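You operate a simulated robot arm through the tools that you are given. There is no shell and no other tool. Be economical: measure what you need, move in short steps, check, and stop when the job is done.

The job below is to be done with a simulated robot arm. You get a single attempt, and the scene is never put back.

## Task
Glue the grey felt seal on the scraper bar and clamp it till the glue sets.
Fine: bottle back in its stand, clamp open again; leave the other seal.

The check looks at the end state, three seconds after you hand in, the way a careful person would. Anything else that was tipped, shoved, dropped, spilled or broken makes it a failure. A push-on lid holds only when it is set on centred and level and pressed home; a screw cap is set on level and turned clockwise until tight.

## Robot
A 7-joint arm with a two-finger parallel gripper, fixed in place. Base frame: the origin is at the foot of the arm, x ahead of it, y to its left, z up; the work surface is at about z = 5. Readings come in mm, rad, newtons and seconds.
With the tool pointing down near the work surface it reaches from about 240 to 620 mm from the base axis. Its first joint turns from -1.152 to 1.152 rad. Payload 2.6 kg.
The TCP is the grasp point between the finger pads, 30 mm short of the fingertips. In the tool frame z runs along the fingers and y along their closing line. Largest opening 94 mm; finger width 28, thickness 10; the body of the gripper, 50 by 96 mm, starts 55 mm behind the TCP.
Orientation is that of the tool frame in the base frame, as a unit quaternion [w, x, y, z]. With the fingers straight down and closing along the base's y, the tool's x points along the base's -x, its y along +y and its z along -z.

## Interface
- The arm moves only by the tool send_rows. Its argument "motion" is text: rows parted by semicolons, each of 7 numbers parted by spaces: the shift along the tool's x, y, z in mm, then the turn, a rotation vector about the tool's x, y, z in rad, then the opening, from 0 (shut) to 1 (fully open). In form: tx ty tz wx wy wz fingers; .... A call has 1 to 20 rows; each row shifts and turns the commanded pose from where the row before left it, along the tool's axes as they then stand. Rows are played at 5 a second. More than 50 mm and 0.15 rad between two rows, or a gripper value outside its range, and nothing of the call is played. Where a pose cannot be reached the arm comes as near as it can. A force on the tool above 40 N (or 10 N above the force at the start of the call, whichever is more), or a blocked arm, ends the call early, and 0.2 s more pass. The fingers move at their own pace (about 72 mm/s each) and stop on an object; they squeeze with about 30 N. The grip force told is the motor's: it shows also when the fingers shut on nothing. Time passes only in rows, and 0.2 s behind the last, so rows that do not move let the fingers close. It gives the time, the measured TCP pose, the force on the tool (base axes), the opening and the grip force at its end, in the units of the frame above (readings bear some noise).
- Cameras (640 x 400 px; columns grow to the right, rows downward): "scene" is fixed at [22.5, 422.2, 566.4]; the picture's right is [-0.89, -0.46, 0.00], its down [-0.25, 0.48, -0.84] and it looks along [0.39, -0.75, -0.54] (base axes); focal length 366 px, centre (320, 200). "wrist" rides on the gripper at [76, 14, -102] in the tool frame; the picture's right is [-0.18, 0.98, 0.00], its down [-0.75, -0.14, -0.64] and it looks along [-0.63, -0.12, 0.77] (tool axes); focal length 243 px, centre (320, 200). There is no depth. A picture from a camera that has moved, and an enlarged one, comes with that camera's place and axes in the base frame and with its lens.
- grab_frame(camera): a new picture of that camera. The clock stands still meanwhile.
- zoom(camera, box): a new picture of the part [left, top, right, bottom] of that camera's present view, enlarged. The clock stands still meanwhile.
- close_job(): hands the job in; it is judged then, once.

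Work in short steps. Places have to be worked out from the pictures, the camera data and where the tool is seen: move nearer, look again, correct. Check each grasp and each placing, and mend what went wrong. You have 120 turns and 68 pictures in all, those below and enlarged ones among them. Open the gripper and draw the arm clear of the work before you hand the job in, unless the task says otherwise; then end with one line.

The tools are called as name(argument=value, ...) on one line, values as JSON. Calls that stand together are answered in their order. send_rows: Moves the arm, as the interface text tells. Its arguments: {"type":"object","properties":{"motion":{"type":"string"}},"required":["motion"]} The other tools are called the same way: grab_frame (camera) takes a picture; zoom (camera, box) takes an enlarged picture of a part of a camera's view; close_job () hands the job in.

At the start:

```text
t: 0.0
tool_pos: [400.6, -200.4, 285.0]
ee_rot: [0.0, 0.0, 1.0, 0.0]
wrist_force: [-0.4, 0.4, -0.2]
grip_width: 94.1
grip_force: 0.0
```

scene: 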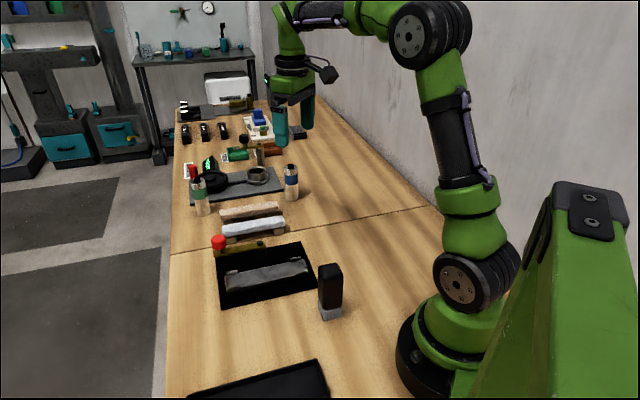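
wrist: 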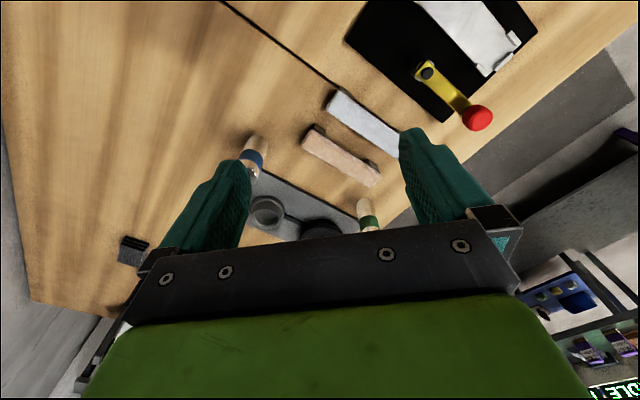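

The pictures show a tray with a bar and a toggle clamp (red handle), two seals, bottles and a stand. I zoom in to see the details.

zoom(camera="scene", box=[200, 190, 360, 330])

zoom(camera="scene", box=[170, 90, 330, 220])

zoom(camera="wrist", box=[200, 0, 560, 240])

```text
2.86 times, centred on (280, 260) of scene
camera zoom: at [22.5, 422.2, 566.4], right [-0.89, -0.46, 0.0], down [-0.25, 0.48, -0.84], along [0.39, -0.75, -0.54], focal length 1046 px, centre (434, 29)
```

zoom: 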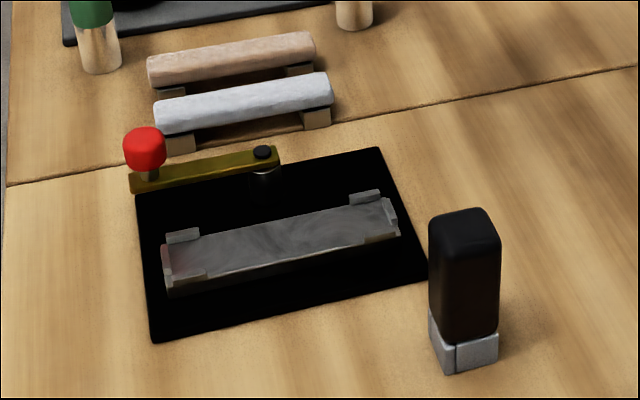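

```text
3.08 times, centred on (250, 155) of scene
camera zoom: at [22.5, 422.2, 566.4], right [-0.89, -0.46, 0.0], down [-0.25, 0.48, -0.84], along [0.39, -0.75, -0.54], focal length 1126 px, centre (535, 338)
```

zoom: 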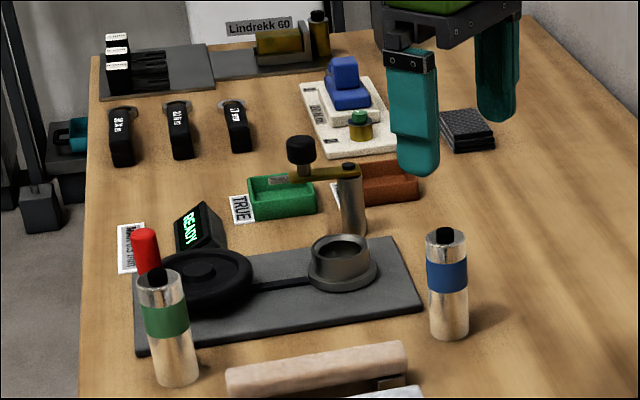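

```text
1.67 times, centred on (380, 120) of wrist
camera zoom: at [322.9, -185.8, 387.5], right [0.18, 0.98, 0.0], down [0.75, -0.14, 0.64], along [0.63, -0.12, -0.77], focal length 404 px, centre (220, 333)
```

zoom: 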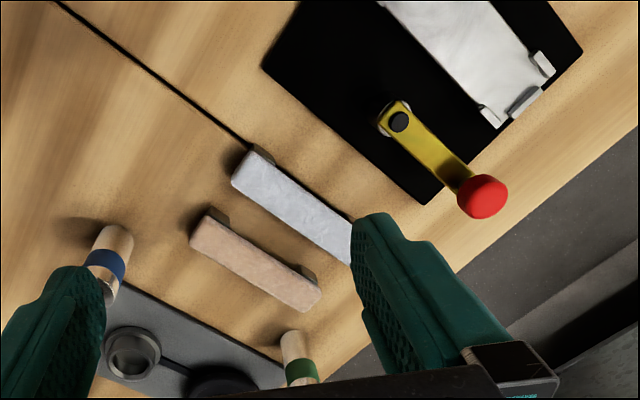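

I zoom closer on the black object and the clamp to learn what they are.

zoom(camera="scene", box=[295, 250, 367, 330])

zoom(camera="scene", box=[205, 195, 325, 270])

zoom(camera="scene", box=[175, 95, 275, 165])

```text
5.00 times, centred on (331, 290) of scene
camera zoom: at [22.5, 422.2, 566.4], right [-0.89, -0.46, 0.0], down [-0.25, 0.48, -0.84], along [0.39, -0.75, -0.54], focal length 1830 px, centre (265, -250)
```

zoom: 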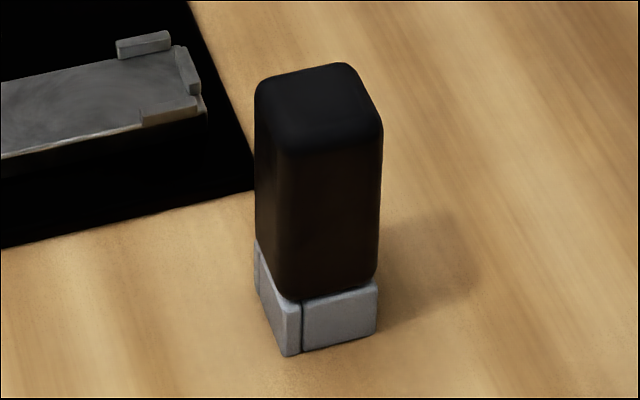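

```text
5.33 times, centred on (265, 232) of scene
camera zoom: at [22.5, 422.2, 566.4], right [-0.89, -0.46, 0.0], down [-0.25, 0.48, -0.84], along [0.39, -0.75, -0.54], focal length 1952 px, centre (613, 27)
```

zoom: 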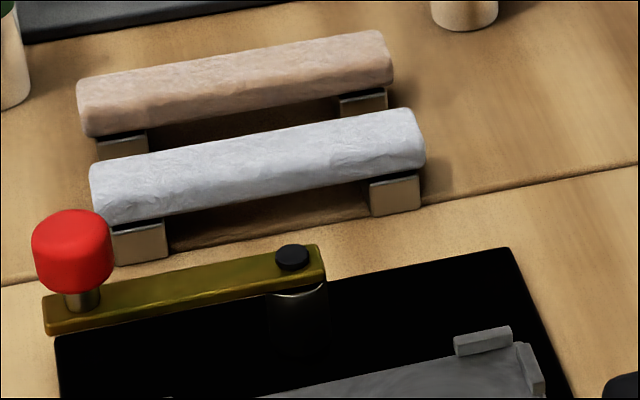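

```text
5.71 times, centred on (225, 130) of scene
camera zoom: at [22.5, 422.2, 566.4], right [-0.89, -0.46, 0.0], down [-0.25, 0.48, -0.84], along [0.39, -0.75, -0.54], focal length 2092 px, centre (863, 600)
```

zoom: 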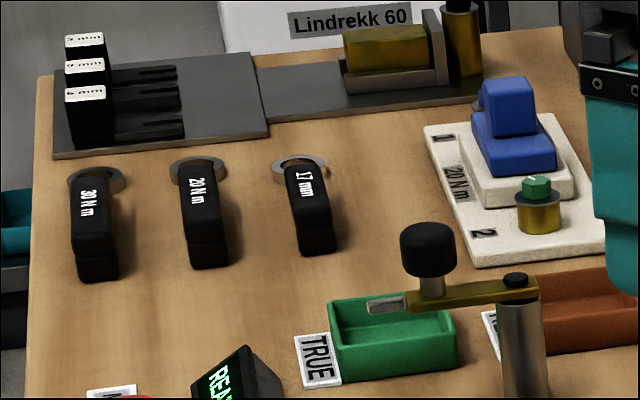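

Next, a zoom on the labels near the READY sign, and I'll move the arm to view the fixture from nearer: to about (300,-60,300).

zoom(camera="scene", box=[180, 145, 300, 220])

send_rows(motion="30 40 0 0 0 0 1;30 40 0 0 0 0 1;30 40 0 0 0 0 1;30 40 0 0 0 0 1;10 20 0 0 0 0 1")

grab_frame(camera="wrist")

```text
5.33 times, centred on (240, 182) of scene
camera zoom: at [22.5, 422.2, 566.4], right [-0.89, -0.46, 0.0], down [-0.25, 0.48, -0.84], along [0.39, -0.75, -0.54], focal length 1952 px, centre (747, 293)
```

zoom: 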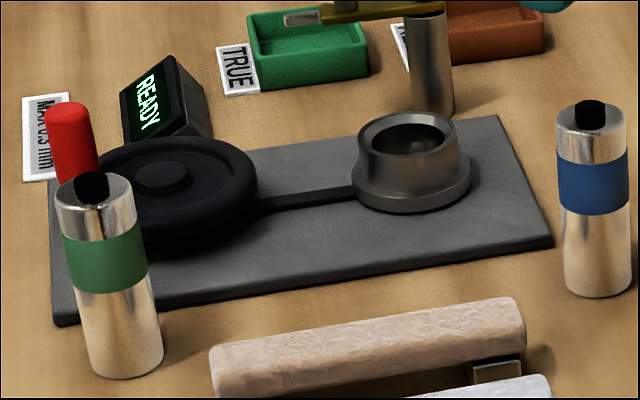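

```text
t: 1.2
tool_pos: [270.0, -18.4, 284.0]
ee_rot: [0.0, 0.0, 1.0, -0.001]
wrist_force: [-1.1, 0.1, 0.4]
grip_width: 94.0
grip_force: 0.1
```

```text
58 pictures are left
camera wrist: at [191.8, -4.0, 386.6], right [0.18, 0.98, 0.0], down [0.75, -0.14, 0.64], along [0.63, -0.12, -0.77], focal length 243 px, centre (320, 200)
```

wrist: 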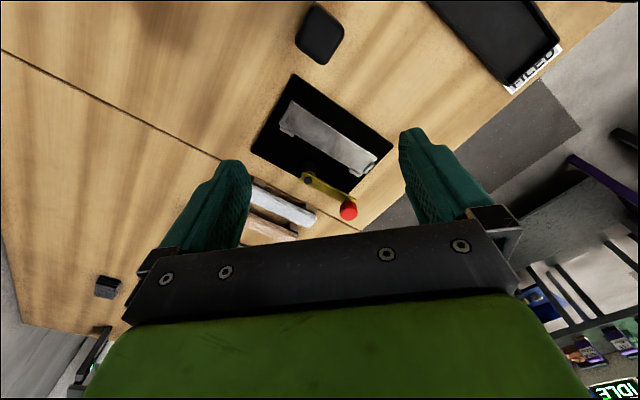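

I zoom on the fixture, the label by the near tray, and the IDLE sign.

zoom(camera="wrist", box=[230, 60, 410, 250])

zoom(camera="wrist", box=[540, 320, 640, 400])

zoom(camera="wrist", box=[420, 0, 600, 110])

```text
2.11 times, centred on (320, 155) of wrist
camera zoom: at [191.8, -4.0, 386.6], right [0.18, 0.98, 0.0], down [0.75, -0.14, 0.64], along [0.63, -0.12, -0.77], focal length 511 px, centre (320, 295)
```

zoom: 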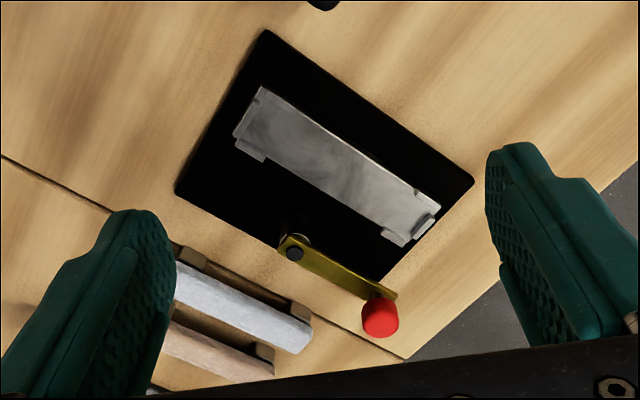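

```text
5.00 times, centred on (590, 360) of wrist
camera zoom: at [191.8, -4.0, 386.6], right [0.18, 0.98, 0.0], down [0.75, -0.14, 0.64], along [0.63, -0.12, -0.77], focal length 1213 px, centre (-1030, -600)
```

zoom: 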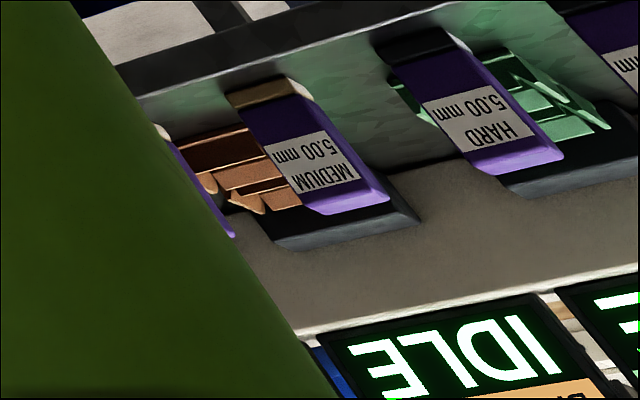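

```text
3.56 times, centred on (510, 55) of wrist
camera zoom: at [191.8, -4.0, 386.6], right [0.18, 0.98, 0.0], down [0.75, -0.14, 0.64], along [0.63, -0.12, -0.77], focal length 863 px, centre (-356, 716)
```

zoom: 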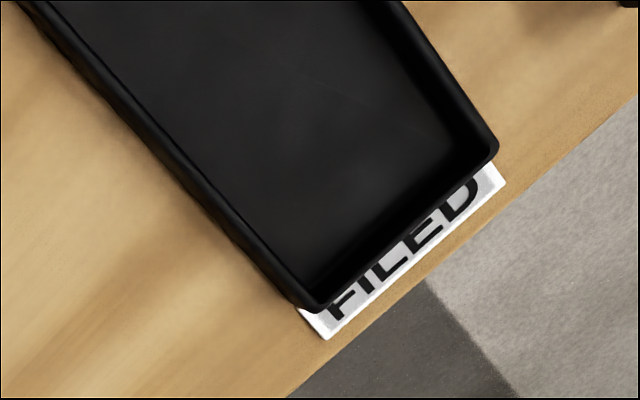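

The black block looks like a glue bottle sitting tip-down in a grey stand at about (226,-12), top z≈114, rotated about 45° like the whole station. I turn the tool about +46° in the base frame so it closes across the seal/bar, and look again.

send_rows(motion="0 0 0 0 0 -0.134 1;0 0 0 0 0 -0.134 1;0 0 0 0 0 -0.134 1;0 0 0 0 0 -0.134 1;0 0 0 0 0 -0.134 1;0 0 0 0 0 -0.133 1")

grab_frame(camera="wrist")

```text
t: 2.6
tool_pos: [270.4, -20.4, 284.4]
ee_rot: [0.0, -0.392, 0.92, -0.001]
wrist_force: [-0.4, -0.2, 0.8]
grip_width: 93.9
grip_force: 0.0
```

```text
54 pictures are left
camera wrist: at [205.6, -65.3, 387.8], right [-0.58, 0.81, 0.0], down [0.62, 0.45, 0.64], along [0.52, 0.37, -0.77], focal length 243 px, centre (320, 200)
```

wrist: 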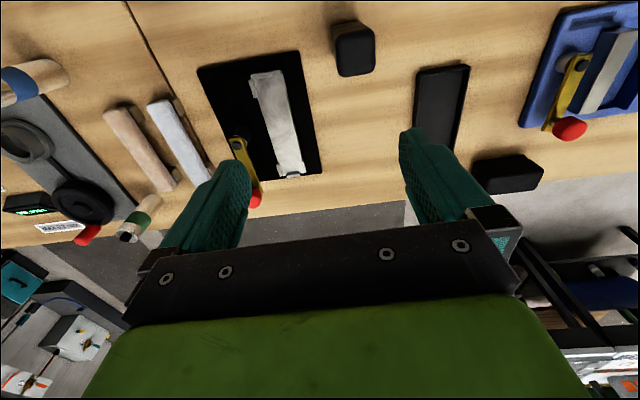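

There is a second, blue fixture with a clamp and another black item further left. I zoom there to make sure which is the scraper bar and the bottle.

zoom(camera="wrist", box=[400, 0, 640, 200])

zoom(camera="wrist", box=[190, 10, 390, 220])

```text
2.00 times, centred on (520, 100) of wrist
camera zoom: at [205.6, -65.3, 387.8], right [-0.58, 0.81, 0.0], down [0.62, 0.45, 0.64], along [0.52, 0.37, -0.77], focal length 485 px, centre (-80, 400)
```

zoom: 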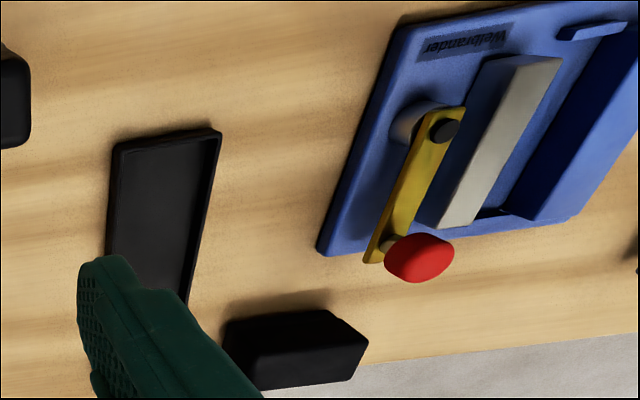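

```text
1.90 times, centred on (290, 115) of wrist
camera zoom: at [205.6, -65.3, 387.8], right [-0.58, 0.81, 0.0], down [0.62, 0.45, 0.64], along [0.52, 0.37, -0.77], focal length 462 px, centre (377, 362)
```

zoom: 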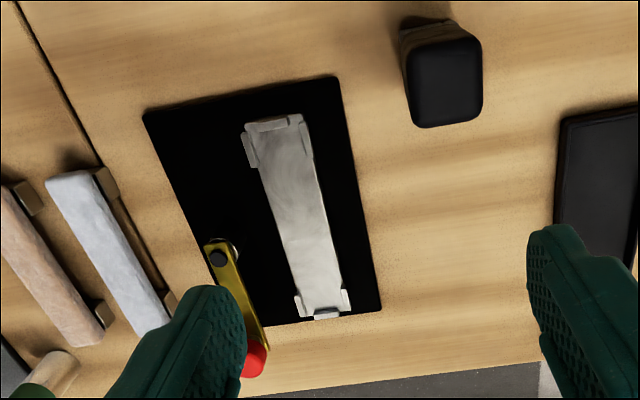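

Bottle top is at about (223,-12), z≈114. I move over it at z=165 (tips well above the top) and look.

send_rows(motion="12.7 19.3 20 0 0 0 1;12.7 19.3 20 0 0 0 1;0 0 40 0 0 0 1;0 0 39 0 0 0 1")

grab_frame(camera="wrist")

grab_frame(camera="scene")

```text
t: 3.6
tool_pos: [223.6, -13.2, 164.6]
ee_rot: [0.001, -0.391, 0.92, 0.0]
wrist_force: [-0.2, 0.6, -0.1]
grip_width: 94.1
grip_force: 0.0
```

```text
51 pictures are left
camera wrist: at [158.8, -57.4, 268.0], right [-0.58, 0.82, 0.0], down [0.62, 0.44, 0.64], along [0.52, 0.37, -0.77], focal length 243 px, centre (320, 200)
```

wrist: 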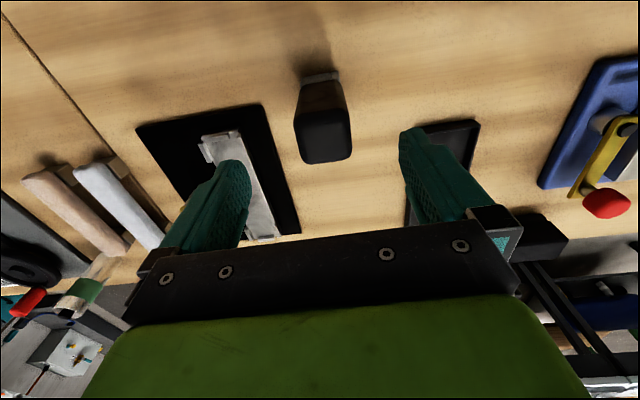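

```text
50 pictures are left
```

scene: 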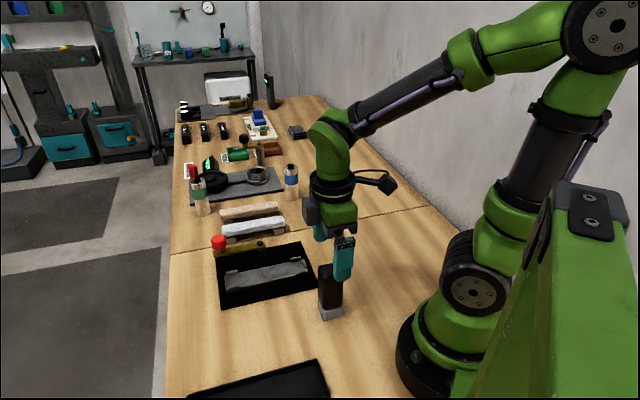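

Two wrist views put the bottle top at (221,-10), z≈104, edges at 45–46°, width about 35. I centre and go down to TCP z≈78, still open.

send_rows(motion="-0.5 3.3 0 0 0 0 1;0 0 30 0 0 0 1;0 0 30 0 0 0 1;0 0 26 0 0 0 1;0 0 0 0 0 0 1")

grab_frame(camera="wrist")

zoom(camera="scene", box=[280, 210, 400, 330])

```text
t: 4.8
tool_pos: [222.8, -9.6, 80.2]
ee_rot: [0.0, -0.391, 0.92, 0.001]
wrist_force: [0.6, 0.6, 0.6]
grip_width: 93.7
grip_force: 0.1
```

```text
49 pictures are left
camera wrist: at [158.2, -54.0, 183.3], right [-0.58, 0.82, 0.0], down [0.62, 0.44, 0.64], along [0.52, 0.37, -0.77], focal length 243 px, centre (320, 200)
```

wrist: 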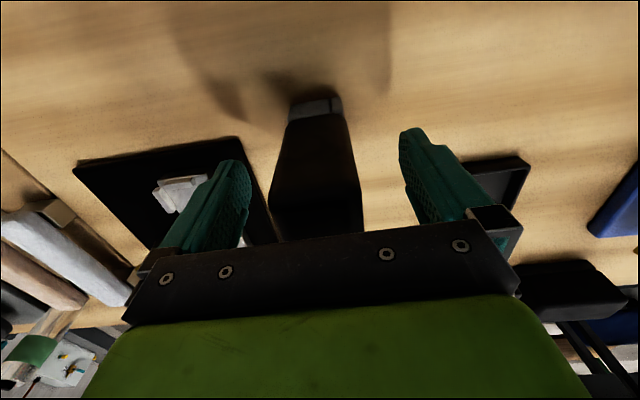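

```text
3.33 times, centred on (340, 270) of scene
camera zoom: at [22.5, 422.2, 566.4], right [-0.89, -0.46, 0.0], down [-0.25, 0.48, -0.84], along [0.39, -0.75, -0.54], focal length 1220 px, centre (253, -33)
```

zoom: 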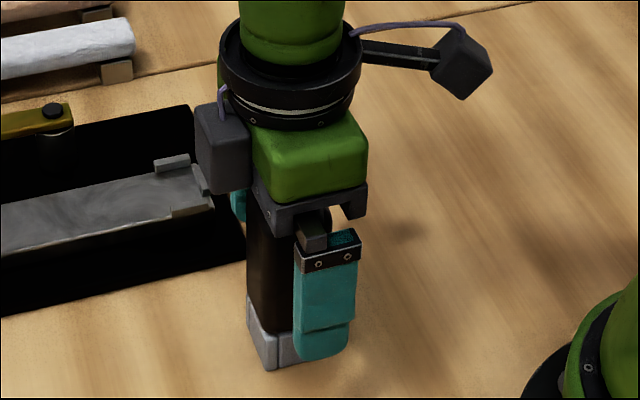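

Bottle is between the fingers. I close stepwise to just its width (~35 mm) to see contact and grip force.

send_rows(motion="0 0 0 0 0 0 0.5;0 0 0 0 0 0 0.42;0 0 0 0 0 0 0.36;0 0 0 0 0 0 0.34;0 0 0 0 0 0 0.34")

```text
t: 6.0
tool_pos: [223.3, -10.2, 80.0]
ee_rot: [0.0, -0.391, 0.92, 0.001]
wrist_force: [0.2, 0.2, 1.1]
grip_width: 44.0
grip_force: 29.7
```

It stopped at 44 mm with full force. I check in a picture how it sits before lifting.

grab_frame(camera="wrist")

zoom(camera="scene", box=[280, 210, 400, 330])

```text
47 pictures are left
camera wrist: at [158.3, -54.0, 183.6], right [-0.58, 0.81, 0.0], down [0.62, 0.44, 0.64], along [0.52, 0.37, -0.77], focal length 243 px, centre (320, 200)
```

wrist: 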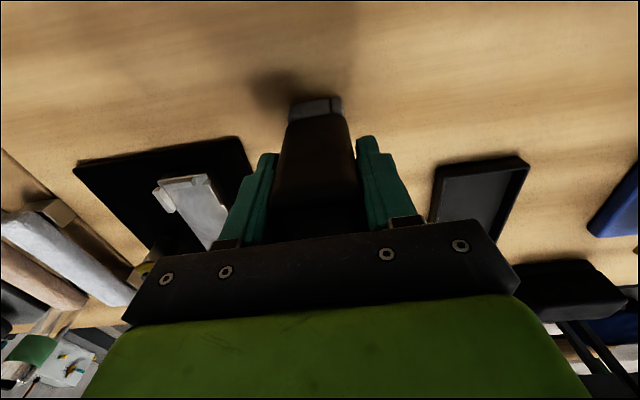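

```text
3.33 times, centred on (340, 270) of scene
camera zoom: at [22.5, 422.2, 566.4], right [-0.89, -0.46, 0.0], down [-0.25, 0.48, -0.84], along [0.39, -0.75, -0.54], focal length 1220 px, centre (253, -33)
```

zoom: 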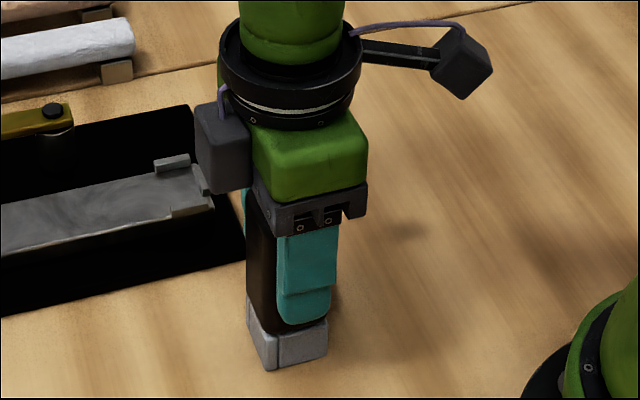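

A clean grip flush with the faces; stand pose noted at TCP (223,-10,80). I lift straight up 90 mm.

send_rows(motion="0 0 -15 0 0 0 0.34;0 0 -25 0 0 0 0.34;0 0 -25 0 0 0 0.34;0 0 -25 0 0 0 0.34")

zoom(camera="scene", box=[280, 150, 400, 330])

```text
t: 7.0
tool_pos: [223.1, -8.6, 170.4]
ee_rot: [0.0, -0.39, 0.921, 0.0]
wrist_force: [0.0, 1.0, -0.8]
grip_width: 44.0
grip_force: 29.8
```

```text
2.22 times, centred on (340, 240) of scene
camera zoom: at [22.5, 422.2, 566.4], right [-0.89, -0.46, 0.0], down [-0.25, 0.48, -0.84], along [0.39, -0.75, -0.54], focal length 813 px, centre (276, 111)
```

zoom: 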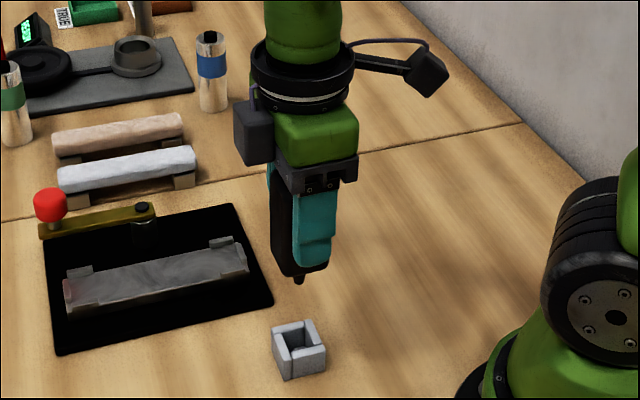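

Bottle is held nozzle down, tip about 72 mm below the TCP. The bar's centre is at about (371,-23) with top z≈30, so I carry the bottle over it at TCP z≈140 and look.

send_rows(motion="-23.2 -29.1 0 0 0 0 0.34;-23.2 -29.1 0 0 0 0 0.34;-23.2 -29.1 0 0 0 0 0.34;-23.2 -29.1 0 0 0 0 0.34;0 0 30 0 0 0 0.34")

zoom(camera="scene", box=[200, 150, 340, 320])

grab_frame(camera="wrist")

```text
t: 8.2
tool_pos: [372.2, -23.1, 138.7]
ee_rot: [0.0, -0.39, 0.921, 0.0]
wrist_force: [0.3, -0.7, -1.8]
grip_width: 44.1
grip_force: 29.9
```

```text
2.35 times, centred on (270, 235) of scene
camera zoom: at [22.5, 422.2, 566.4], right [-0.89, -0.46, 0.0], down [-0.25, 0.48, -0.84], along [0.39, -0.75, -0.54], focal length 861 px, centre (438, 118)
```

zoom: 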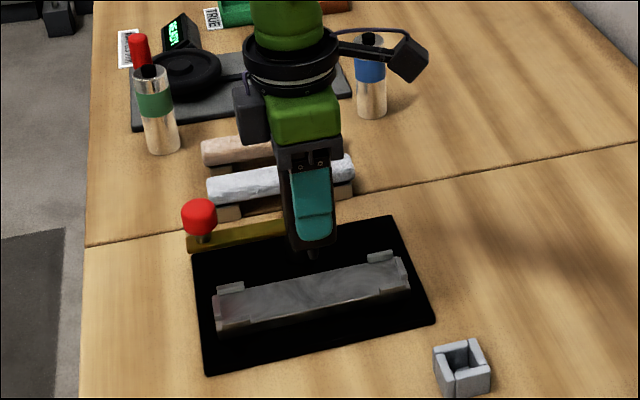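

```text
43 pictures are left
camera wrist: at [306.7, -68.3, 241.1], right [-0.58, 0.81, 0.0], down [0.62, 0.44, 0.64], along [0.52, 0.37, -0.77], focal length 243 px, centre (320, 200)
```

wrist: 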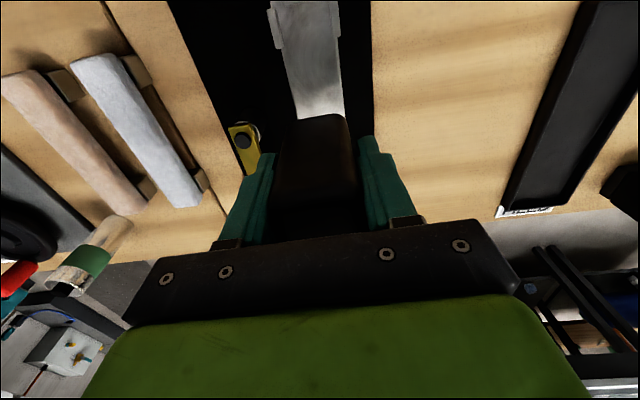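

The nozzle tip is ~69 mm below the TCP and the bar's centreline lies about 3 mm to the camera side. I move to the near end of the bar (about 62 mm from centre) and come down to TCP z≈110.

send_rows(motion="31 2 0 0 0 0 0.34;31 2 0 0 0 0 0.34;0 0 15 0 0 0 0.34;0 0 14 0 0 0 0.34")

zoom(camera="scene", box=[215, 200, 335, 310])

```text
t: 9.2
tool_pos: [323.2, -64.2, 110.1]
ee_rot: [0.0, -0.391, 0.921, 0.0]
wrist_force: [0.3, -0.2, -1.6]
grip_width: 43.9
grip_force: 29.7
```

```text
3.64 times, centred on (275, 255) of scene
camera zoom: at [22.5, 422.1, 566.4], right [-0.89, -0.46, 0.0], down [-0.25, 0.48, -0.84], along [0.39, -0.75, -0.54], focal length 1331 px, centre (484, 0)
```

zoom: 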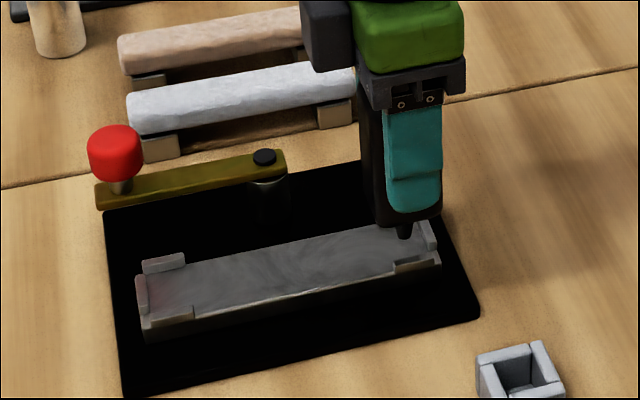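

Tip is about 8 mm above the bar, centred by the near end. I lower 5 mm, wait a moment, and check whether glue flows.

send_rows(motion="0 0 5 0 0 0 0.34;0 0 0 0 0 0 0.34;0 0 0 0 0 0 0.34;-4 0 0 0 0 0 0.34;-4 0 0 0 0 0 0.34;-4 0 0 0 0 0 0.34")

zoom(camera="scene", box=[255, 240, 325, 290])

```text
t: 10.6
tool_pos: [333.6, -56.7, 105.0]
ee_rot: [-0.001, -0.391, 0.92, 0.0]
wrist_force: [0.8, 0.3, -0.9]
grip_width: 44.1
grip_force: 30.2
```

```text
8.00 times, centred on (290, 265) of scene
camera zoom: at [22.5, 422.2, 566.4], right [-0.89, -0.46, 0.0], down [-0.25, 0.48, -0.84], along [0.39, -0.75, -0.54], focal length 2928 px, centre (560, -320)
```

zoom: 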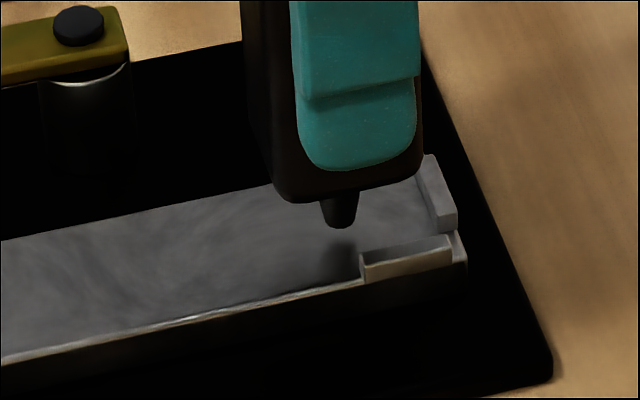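

No glue yet and the tip still hovers a few mm up. I go back to the start and lower by single millimetres watching the force.

send_rows(motion="12 0 1 0 0 0 0.34;0 0 1 0 0 0 0.34;0 0 1 0 0 0 0.34;0 0 0 0 0 0 0.34;-4 0 0 0 0 0 0.34;-4 0 0 0 0 0 0.34;-4 0 0 0 0 0 0.34")

zoom(camera="scene", box=[255, 240, 325, 290])

```text
t: 12.2
tool_pos: [333.9, -57.2, 103.0]
ee_rot: [0.0, -0.391, 0.92, 0.0]
wrist_force: [0.2, -1.0, -1.5]
grip_width: 43.8
grip_force: 29.8
```

```text
8.00 times, centred on (290, 265) of scene
camera zoom: at [22.5, 422.2, 566.4], right [-0.89, -0.46, 0.0], down [-0.25, 0.48, -0.84], along [0.39, -0.75, -0.54], focal length 2928 px, centre (560, -320)
```

zoom: 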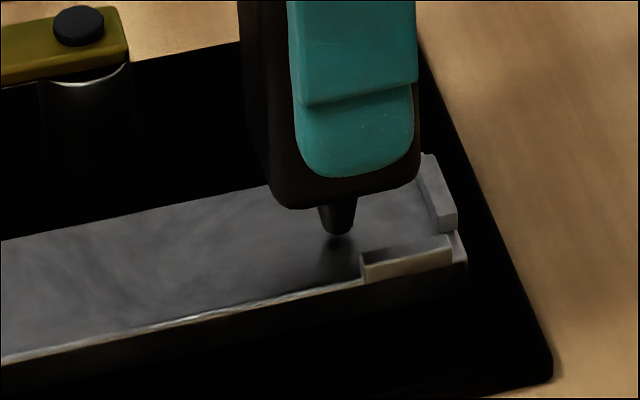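

Tip nearly meets its shadow, ~1–2 mm above. I lower another 1 mm, command a full squeeze, and move a little along.

send_rows(motion="12 0 0 0 0 0 0.34;0 0 1 0 0 0 0;0 0 0 0 0 0 0;-4 0 0 0 0 0 0;-4 0 0 0 0 0 0;-4 0 0 0 0 0 0;-4 0 0 0 0 0 0;-4 0 0 0 0 0 0")

zoom(camera="scene", box=[255, 240, 325, 290])

```text
t: 14.0
tool_pos: [340.0, -51.5, 100.5]
ee_rot: [-0.001, -0.39, 0.921, 0.001]
wrist_force: [0.1, -0.1, -1.1]
grip_width: 43.7
grip_force: 30.2
```

```text
8.00 times, centred on (290, 265) of scene
camera zoom: at [22.5, 422.2, 566.4], right [-0.89, -0.46, 0.0], down [-0.25, 0.48, -0.84], along [0.39, -0.75, -0.54], focal length 2928 px, centre (560, -320)
```

zoom: 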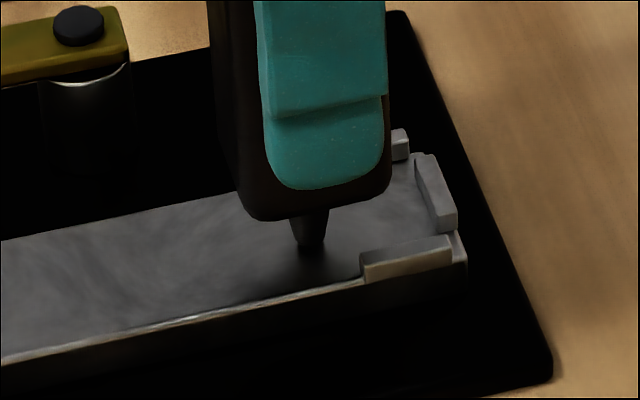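

Still nothing visible. I lower until light contact, 0.5 mm at a time, to find the bar surface by force.

send_rows(motion="0 0 0.6 0 0 0 0.3;0 0 0.6 0 0 0 0.3;0 0 0.6 0 0 0 0.3;0 0 0 0 0 0 0.3")

zoom(camera="scene", box=[265, 250, 315, 285])

```text
t: 15.0
tool_pos: [339.8, -51.1, 99.7]
ee_rot: [0.0, -0.39, 0.921, 0.0]
wrist_force: [0.3, 1.5, -0.5]
grip_width: 44.1
grip_force: 30.6
```

```text
11.43 times, centred on (290, 268) of scene
camera zoom: at [22.5, 422.2, 566.4], right [-0.89, -0.46, 0.0], down [-0.25, 0.48, -0.84], along [0.39, -0.75, -0.54], focal length 4183 px, centre (663, -571)
```

zoom: 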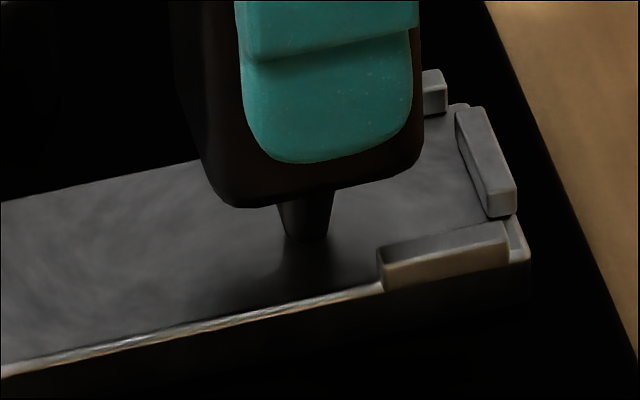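

Visually touching now. I raise 1 mm, return to the near end and make a slow sweep along the bar, then inspect for a bead.

send_rows(motion="8 0 -0.8 0 0 0 0.3;10 0 0 0 0 0 0.3;-3 0 0 0 0 0 0.3;-3 0 0 0 0 0 0.3;-3 0 0 0 0 0 0.3;-3 0 0 0 0 0 0.3;-3 0 0 0 0 0 0.3;-3 0 0 0 0 0 0.3;-3 0 0 0 0 0 0.3;-3 0 0 0 0 0 0.3;-3 0 0 0 0 0 0.3;-3 0 0 0 0 0 0.3;-3 0 0 0 0 0 0.3;-3 0 0 0 0 0 0.3;-3 0 0 0 0 0 0.3;-3 0 0 0 0 0 0.3;-3 0 0 0 0 0 0.3;-3 0 0 0 0 0 0.3;-3 0 0 0 0 0 0.3;-3 0 0 0 0 0 0.3")

zoom(camera="scene", box=[220, 230, 320, 300])

```text
t: 19.2
tool_pos: [365.0, -25.0, 100.5]
ee_rot: [0.001, -0.392, 0.92, 0.0]
wrist_force: [1.0, 0.1, -0.6]
grip_width: 44.1
grip_force: 30.6
```

```text
5.71 times, centred on (270, 265) of scene
camera zoom: at [22.5, 422.2, 566.4], right [-0.89, -0.46, 0.0], down [-0.25, 0.48, -0.84], along [0.39, -0.75, -0.54], focal length 2092 px, centre (606, -171)
```

zoom: 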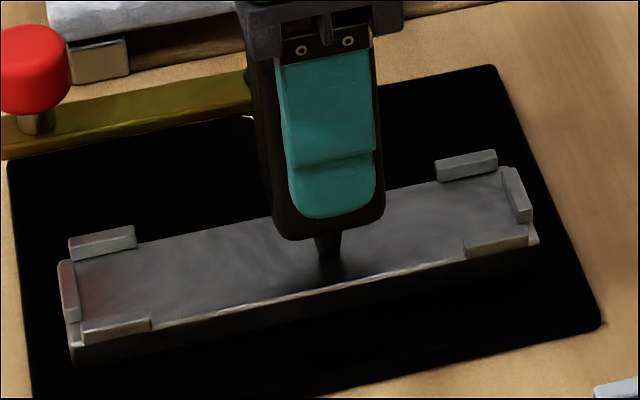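

No bead is clear in the scene picture; I look from the wrist camera at the swept half.

zoom(camera="wrist", box=[240, 0, 400, 130])

```text
3.08 times, centred on (320, 65) of wrist
camera zoom: at [300.4, -69.2, 203.2], right [-0.58, 0.81, 0.0], down [0.62, 0.44, 0.64], along [0.52, 0.37, -0.77], focal length 746 px, centre (320, 615)
```

zoom: 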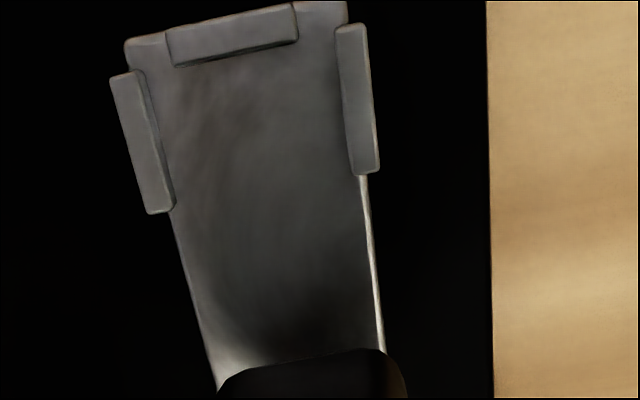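

No glue at all. Perhaps it's a press-tip applicator: I go down in 0.5 mm steps to a real contact force and look.

send_rows(motion="0 0 1 0 0 0 0.3;0 0 0.5 0 0 0 0.3;0 0 0.5 0 0 0 0.3;0 0 0.5 0 0 0 0.3")

```text
t: 20.2
tool_pos: [365.0, -24.6, 97.7]
ee_rot: [0.003, -0.391, 0.921, -0.001]
wrist_force: [-2.6, 2.1, 22.1]
grip_width: 44.0
grip_force: 30.0
```

Contact at 22 N, so the surface is met at about TCP z=98.4. I ease off a bit, drag 12 mm onwards with light contact, and look.

send_rows(motion="0 0 -0.5 0 0 0 0.3;-3 0 0 0 0 0 0.3;-3 0 0 0 0 0 0.3;-3 0 0 0 0 0 0.3;-3 0 0 0 0 0 0.3")

zoom(camera="scene", box=[240, 245, 300, 290])

```text
t: 21.4
tool_pos: [373.2, -16.4, 97.2]
ee_rot: [0.0, -0.391, 0.92, 0.0]
wrist_force: [-2.5, -2.5, 10.9]
grip_width: 43.8
grip_force: 30.2
```

```text
8.89 times, centred on (270, 268) of scene
camera zoom: at [22.5, 422.2, 566.4], right [-0.89, -0.46, 0.0], down [-0.25, 0.48, -0.84], along [0.39, -0.75, -0.54], focal length 3254 px, centre (764, -400)
```

zoom: 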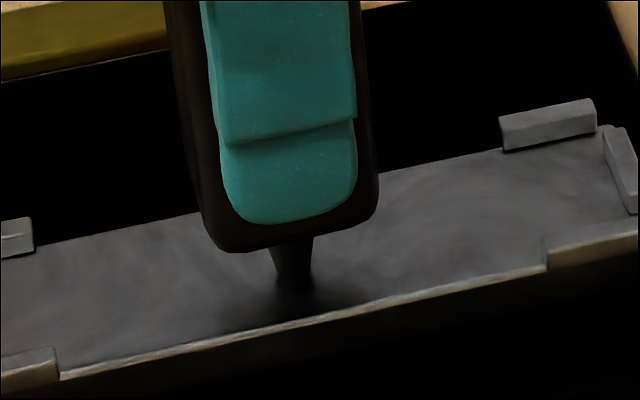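

Dragging in contact leaves nothing either. I try a squeeze pulse: ease the grip very slightly while the tip rests on the bar, then squeeze again.

send_rows(motion="0 0 0 0 0 0 0.466;0 0 0 0 0 0 0.466;0 0 0 0 0 0 0.466")

```text
t: 22.2
tool_pos: [373.1, -16.0, 98.6]
ee_rot: [0.0, -0.391, 0.921, 0.0]
wrist_force: [0.9, 0.2, -0.9]
grip_width: 44.6
grip_force: 0.7
```

The grip eased to ~0 N at 44.6 mm with the bottle resting on its tip. Now I squeeze again.

send_rows(motion="0 0 0 0 0 0 0.3;0 0 0 0 0 0 0.3;-3 0 0 0 0 0 0.3;-3 0 0 0 0 0 0.3")

zoom(camera="scene", box=[240, 245, 300, 290])

```text
t: 23.2
tool_pos: [377.4, -13.0, 97.4]
ee_rot: [0.0, -0.39, 0.921, 0.001]
wrist_force: [0.5, -0.3, 0.9]
grip_width: 43.8
grip_force: 29.2
```

```text
8.89 times, centred on (270, 268) of scene
camera zoom: at [22.5, 422.2, 566.4], right [-0.89, -0.46, 0.0], down [-0.25, 0.48, -0.84], along [0.39, -0.75, -0.54], focal length 3254 px, centre (764, -400)
```

zoom: 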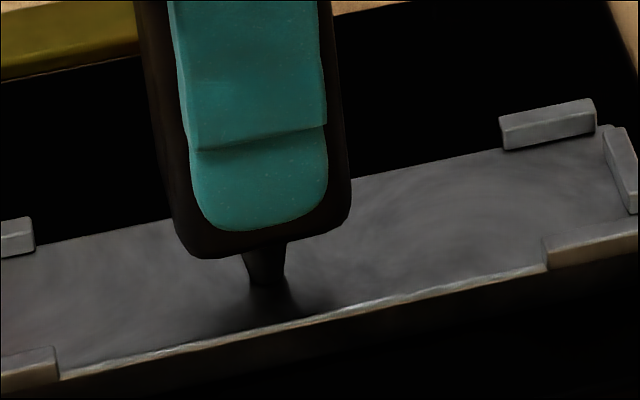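

To see the bar free of shadow I lift 70 mm and look with both cameras.

send_rows(motion="0 0 -35 0 0 0 0.3;-30 0 -35 0 0 0 0.3;-30 0 0 0 0 0 0.3")

zoom(camera="scene", box=[220, 240, 320, 300])

zoom(camera="wrist", box=[230, 0, 390, 120])

```text
t: 24.0
tool_pos: [418.6, 31.6, 168.5]
ee_rot: [0.001, -0.391, 0.921, 0.0]
wrist_force: [0.0, 0.4, -2.0]
grip_width: 44.0
grip_force: 30.1
```

```text
6.40 times, centred on (270, 270) of scene
camera zoom: at [22.5, 422.1, 566.4], right [-0.89, -0.46, 0.0], down [-0.25, 0.48, -0.84], along [0.39, -0.75, -0.54], focal length 2343 px, centre (640, -248)
```

zoom: 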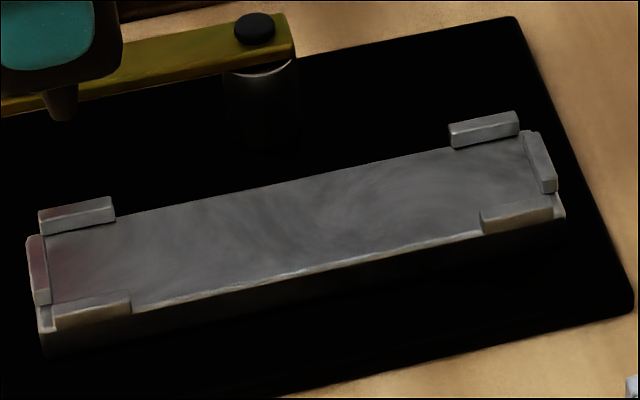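

```text
3.33 times, centred on (310, 60) of wrist
camera zoom: at [354.0, -13.1, 271.5], right [-0.58, 0.82, 0.0], down [0.63, 0.44, 0.64], along [0.52, 0.37, -0.77], focal length 809 px, centre (353, 667)
```

zoom: 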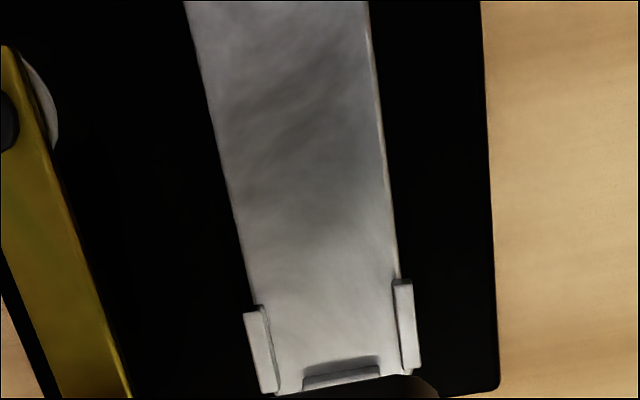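

The bar is still bare. I zoom in on the nozzle and the bottle to see whether a cap or another feature is in the way.

zoom(camera="scene", box=[205, 215, 255, 265])

zoom(camera="scene", box=[310, 285, 350, 325])

```text
8.00 times, centred on (230, 240) of scene
camera zoom: at [22.5, 422.1, 566.4], right [-0.89, -0.46, 0.0], down [-0.25, 0.48, -0.84], along [0.39, -0.75, -0.54], focal length 2928 px, centre (1040, -120)
```

zoom: 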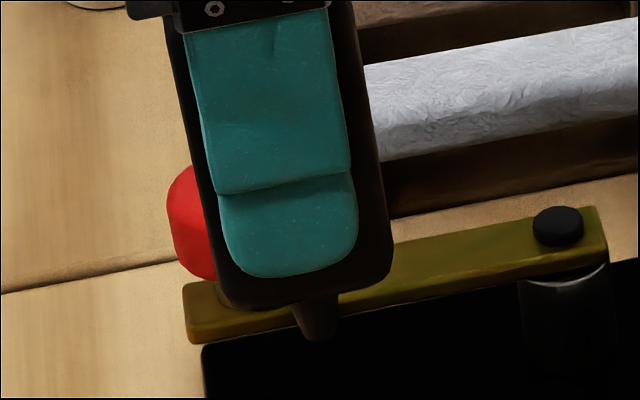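

```text
10.00 times, centred on (330, 305) of scene
camera zoom: at [22.5, 422.1, 566.4], right [-0.89, -0.46, 0.0], down [-0.25, 0.48, -0.84], along [0.39, -0.75, -0.54], focal length 3660 px, centre (220, -850)
```

zoom: 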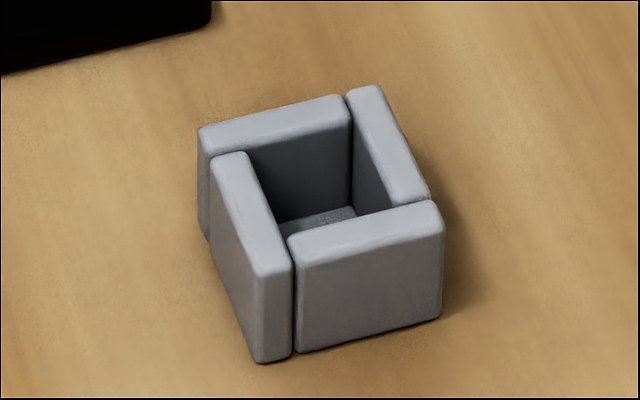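

No cap; the bottle is clear. I'll test a stationary squeeze pulse with the tip ~2 mm above the far end of the bar, first going there.

send_rows(motion="9.4 -2.7 0 0 0 0 0.3;0 0 35 0 0 0 0.3;0 0 28 0 0 0 0.3;0 0 5.5 0 0 0 0.3;0 0 0 0 0 0 0.46;0 0 0 0 0 0 0.3;0 0 0 0 0 0 0.1;0 0 0 0 0 0 0;0 0 0 0 0 0 0;0 0 0 0 0 0 0;0 0 0 0 0 0 0;0 0 0 0 0 0 0")

zoom(camera="scene", box=[215, 250, 275, 300])

```text
t: 26.6
tool_pos: [413.5, 20.8, 100.9]
ee_rot: [0.0, -0.39, 0.921, 0.001]
wrist_force: [0.3, -0.6, 0.0]
grip_width: 43.9
grip_force: 29.6
```

```text
8.00 times, centred on (245, 275) of scene
camera zoom: at [22.5, 422.2, 566.4], right [-0.89, -0.46, 0.0], down [-0.25, 0.48, -0.84], along [0.39, -0.75, -0.54], focal length 2928 px, centre (920, -400)
```

zoom: 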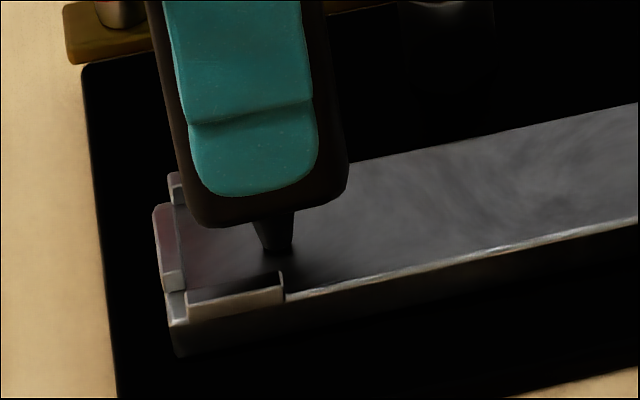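

Nothing comes out when squeezing on these two faces (44 mm across). The bottle is wider one way than the other, so I suspect it must be squeezed on its broad faces. I carry it back over its stand to regrip, rotated 90°.

send_rows(motion="0 0 -35 0 0 0 0.3;0 0 -35 0 0 0 0.3;38.5 28.8 0 0 0 0 0.3;38.5 28.8 0 0 0 0 0.3;38.5 28.8 0 0 0 0 0.3;38.5 28.8 0 0 0 0 0.3;0 0 0 0 0 0 0.3;0 0 0 0 0 0 0.3")

```text
t: 28.4
tool_pos: [223.9, -6.4, 169.5]
ee_rot: [0.0, -0.391, 0.92, 0.0]
wrist_force: [-0.1, -0.4, -1.5]
grip_width: 43.8
grip_force: 29.7
```

By my tally of commands I'm 1.4 mm off along tool x from the lift-off column; I correct that, wait, and read the pose.

send_rows(motion="1.4 0 0 0 0 0 0.3;0 0 30 0 0 0 0.3;0 0 0 0 0 0 0.3;0 0 0 0 0 0 0.3")

zoom(camera="scene", box=[290, 230, 370, 330])

```text
t: 29.4
tool_pos: [222.9, -9.3, 139.8]
ee_rot: [0.0, -0.391, 0.921, 0.0]
wrist_force: [-1.2, 0.1, -0.8]
grip_width: 44.0
grip_force: 30.2
```

```text
4.00 times, centred on (330, 280) of scene
camera zoom: at [22.5, 422.2, 566.4], right [-0.89, -0.46, 0.0], down [-0.25, 0.48, -0.84], along [0.39, -0.75, -0.54], focal length 1464 px, centre (280, -120)
```

zoom: 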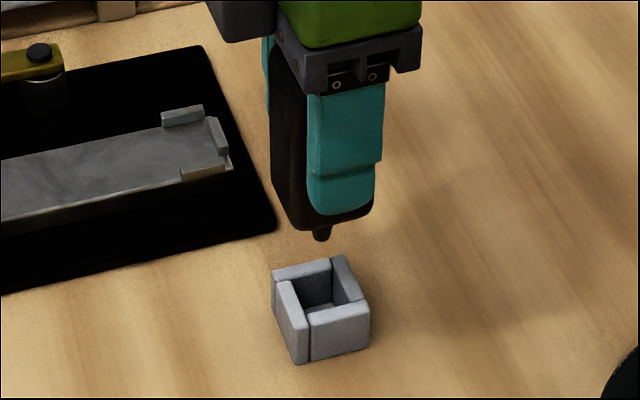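

The body rests on the stand's rim with the nozzle inside the hole. I lower gently to the original seat height.

send_rows(motion="0 0 30 0 0 0 0.3;0 0 20 0 0 0 0.3;0 0 7 0 0 0 0.3;0 0 2 0 0 0 0.3;0 0 1 0 0 0 0.3;0 0 0 0 0 0 0.3")

zoom(camera="scene", box=[290, 230, 370, 330])

```text
t: 30.8
tool_pos: [224.3, -8.2, 81.2]
ee_rot: [0.0, -0.391, 0.92, -0.001]
wrist_force: [-4.8, 1.9, 20.5]
grip_width: 44.3
grip_force: 30.1
```

```text
4.00 times, centred on (330, 280) of scene
camera zoom: at [22.5, 422.2, 566.4], right [-0.89, -0.46, 0.0], down [-0.25, 0.48, -0.84], along [0.39, -0.75, -0.54], focal length 1464 px, centre (280, -120)
```

zoom: 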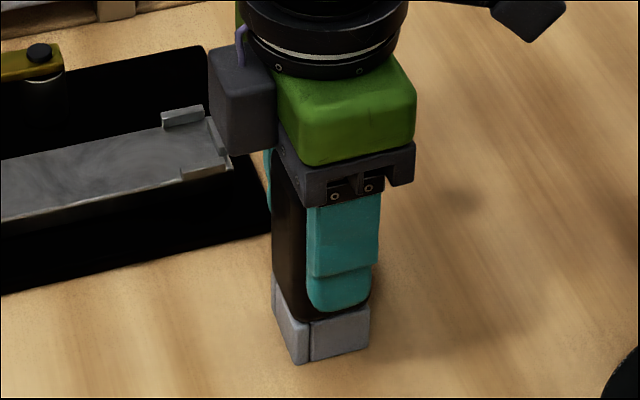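

Seated on the rim as at the start (20 N). I open slightly, then fully, and go straight up.

send_rows(motion="0 0 -0.8 0 0 0 0.3;0 0 0 0 0 0 0.55;0 0 0 0 0 0 0.8;0 0 0 0 0 0 1;0 0 -30 0 0 0 1;0 0 -30 0 0 0 1;0 0 -30 0 0 0 1")

grab_frame(camera="wrist")

```text
t: 32.4
tool_pos: [223.5, -11.0, 171.2]
ee_rot: [-0.001, -0.391, 0.92, 0.0]
wrist_force: [-0.6, -0.2, 0.4]
grip_width: 93.9
grip_force: 0.1
```

```text
26 pictures are left
camera wrist: at [158.1, -54.6, 273.7], right [-0.58, 0.81, 0.0], down [0.63, 0.44, 0.64], along [0.52, 0.37, -0.77], focal length 243 px, centre (320, 200)
```

wrist: 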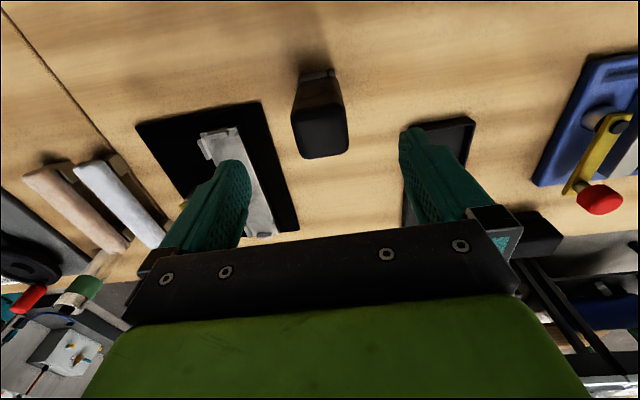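

The bottle stands well. From the last zoom its section is about 44 × 32 mm, so the broad faces are the other pair; its centre is ~2.5 mm along tool +x. I shift, turn 90°, and look.

send_rows(motion="2.5 0 0 0 0 0.1428 1;0 0 0 0 0 0.1428 1;0 0 0 0 0 0.1428 1;0 0 0 0 0 0.1428 1;0 0 0 0 0 0.1428 1;0 0 0 0 0 0.1428 1;0 0 0 0 0 0.1428 1;0 0 0 0 0 0.1428 1;0 0 0 0 0 0.1428 1;0 0 0 0 0 0.1428 1;0 0 0 0 0 0.1428 1")

grab_frame(camera="wrist")

```text
t: 34.8
tool_pos: [221.9, -10.9, 170.7]
ee_rot: [0.0, 0.376, 0.927, 0.0]
wrist_force: [0.4, -0.7, -0.7]
grip_width: 94.2
grip_force: 0.0
```

```text
25 pictures are left
camera wrist: at [175.0, 52.6, 273.7], right [0.82, 0.58, 0.0], down [0.44, -0.63, 0.64], along [0.37, -0.52, -0.77], focal length 243 px, centre (320, 200)
```

wrist: 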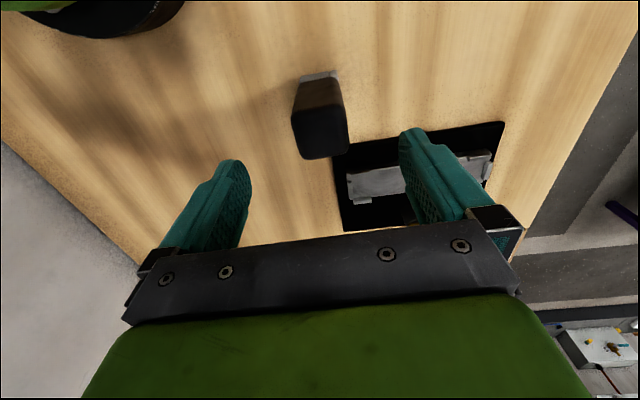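

Nicely centred. I go down to TCP z≈75 (lower on the belly) and close gradually.

send_rows(motion="0 0 40 0 0 0 1;0 0 30 0 0 0 1;0 0 25 0 0 0 1;0 0 0 0 0 0 0.6;0 0 0 0 0 0 0.5;0 0 0 0 0 0 0.4;0 0 0 0 0 0 0.3;0 0 0 0 0 0 0.3")

```text
t: 36.6
tool_pos: [222.6, -9.9, 75.8]
ee_rot: [-0.001, 0.375, 0.927, -0.001]
wrist_force: [0.2, 0.0, -0.1]
grip_width: 44.2
grip_force: 30.3
```

It's 44 mm this way too, so a square section; but this grip is lower on the belly. I carry it to the near end of the bar again to test flow with this grip, tip ~8 mm above first.

send_rows(motion="0 0 -15 0 0 0 0.3;0 0 -30 0 0 0 0.3;0 0 -35 0 0 0 0.3;-37.3 11.2 0 0 0 0 0.3;-37.3 11.2 0 0 0 0 0.3;-37.3 11.2 0 0 0 0 0.3;0 0 30 0 0 0 0.3;0 0 22 0 0 0 0.3;0 0 0 0 0 0 0.3")

zoom(camera="scene", box=[245, 225, 335, 295])

```text
t: 38.6
tool_pos: [324.7, -62.9, 104.8]
ee_rot: [0.0, 0.375, 0.927, 0.001]
wrist_force: [0.5, -0.2, -0.9]
grip_width: 43.9
grip_force: 29.8
```

```text
5.71 times, centred on (290, 260) of scene
camera zoom: at [22.5, 422.2, 566.4], right [-0.89, -0.46, 0.0], down [-0.25, 0.48, -0.84], along [0.39, -0.75, -0.54], focal length 2092 px, centre (491, -143)
```

zoom: 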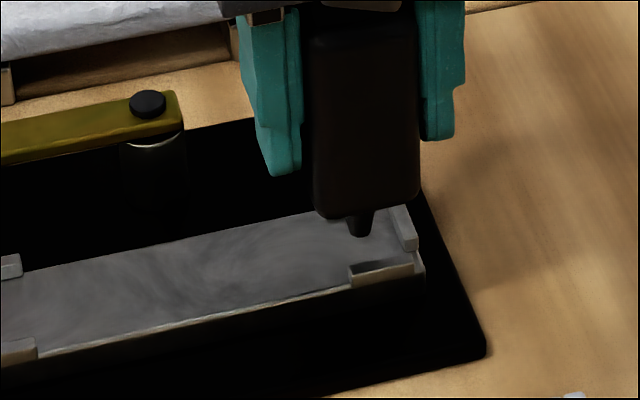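

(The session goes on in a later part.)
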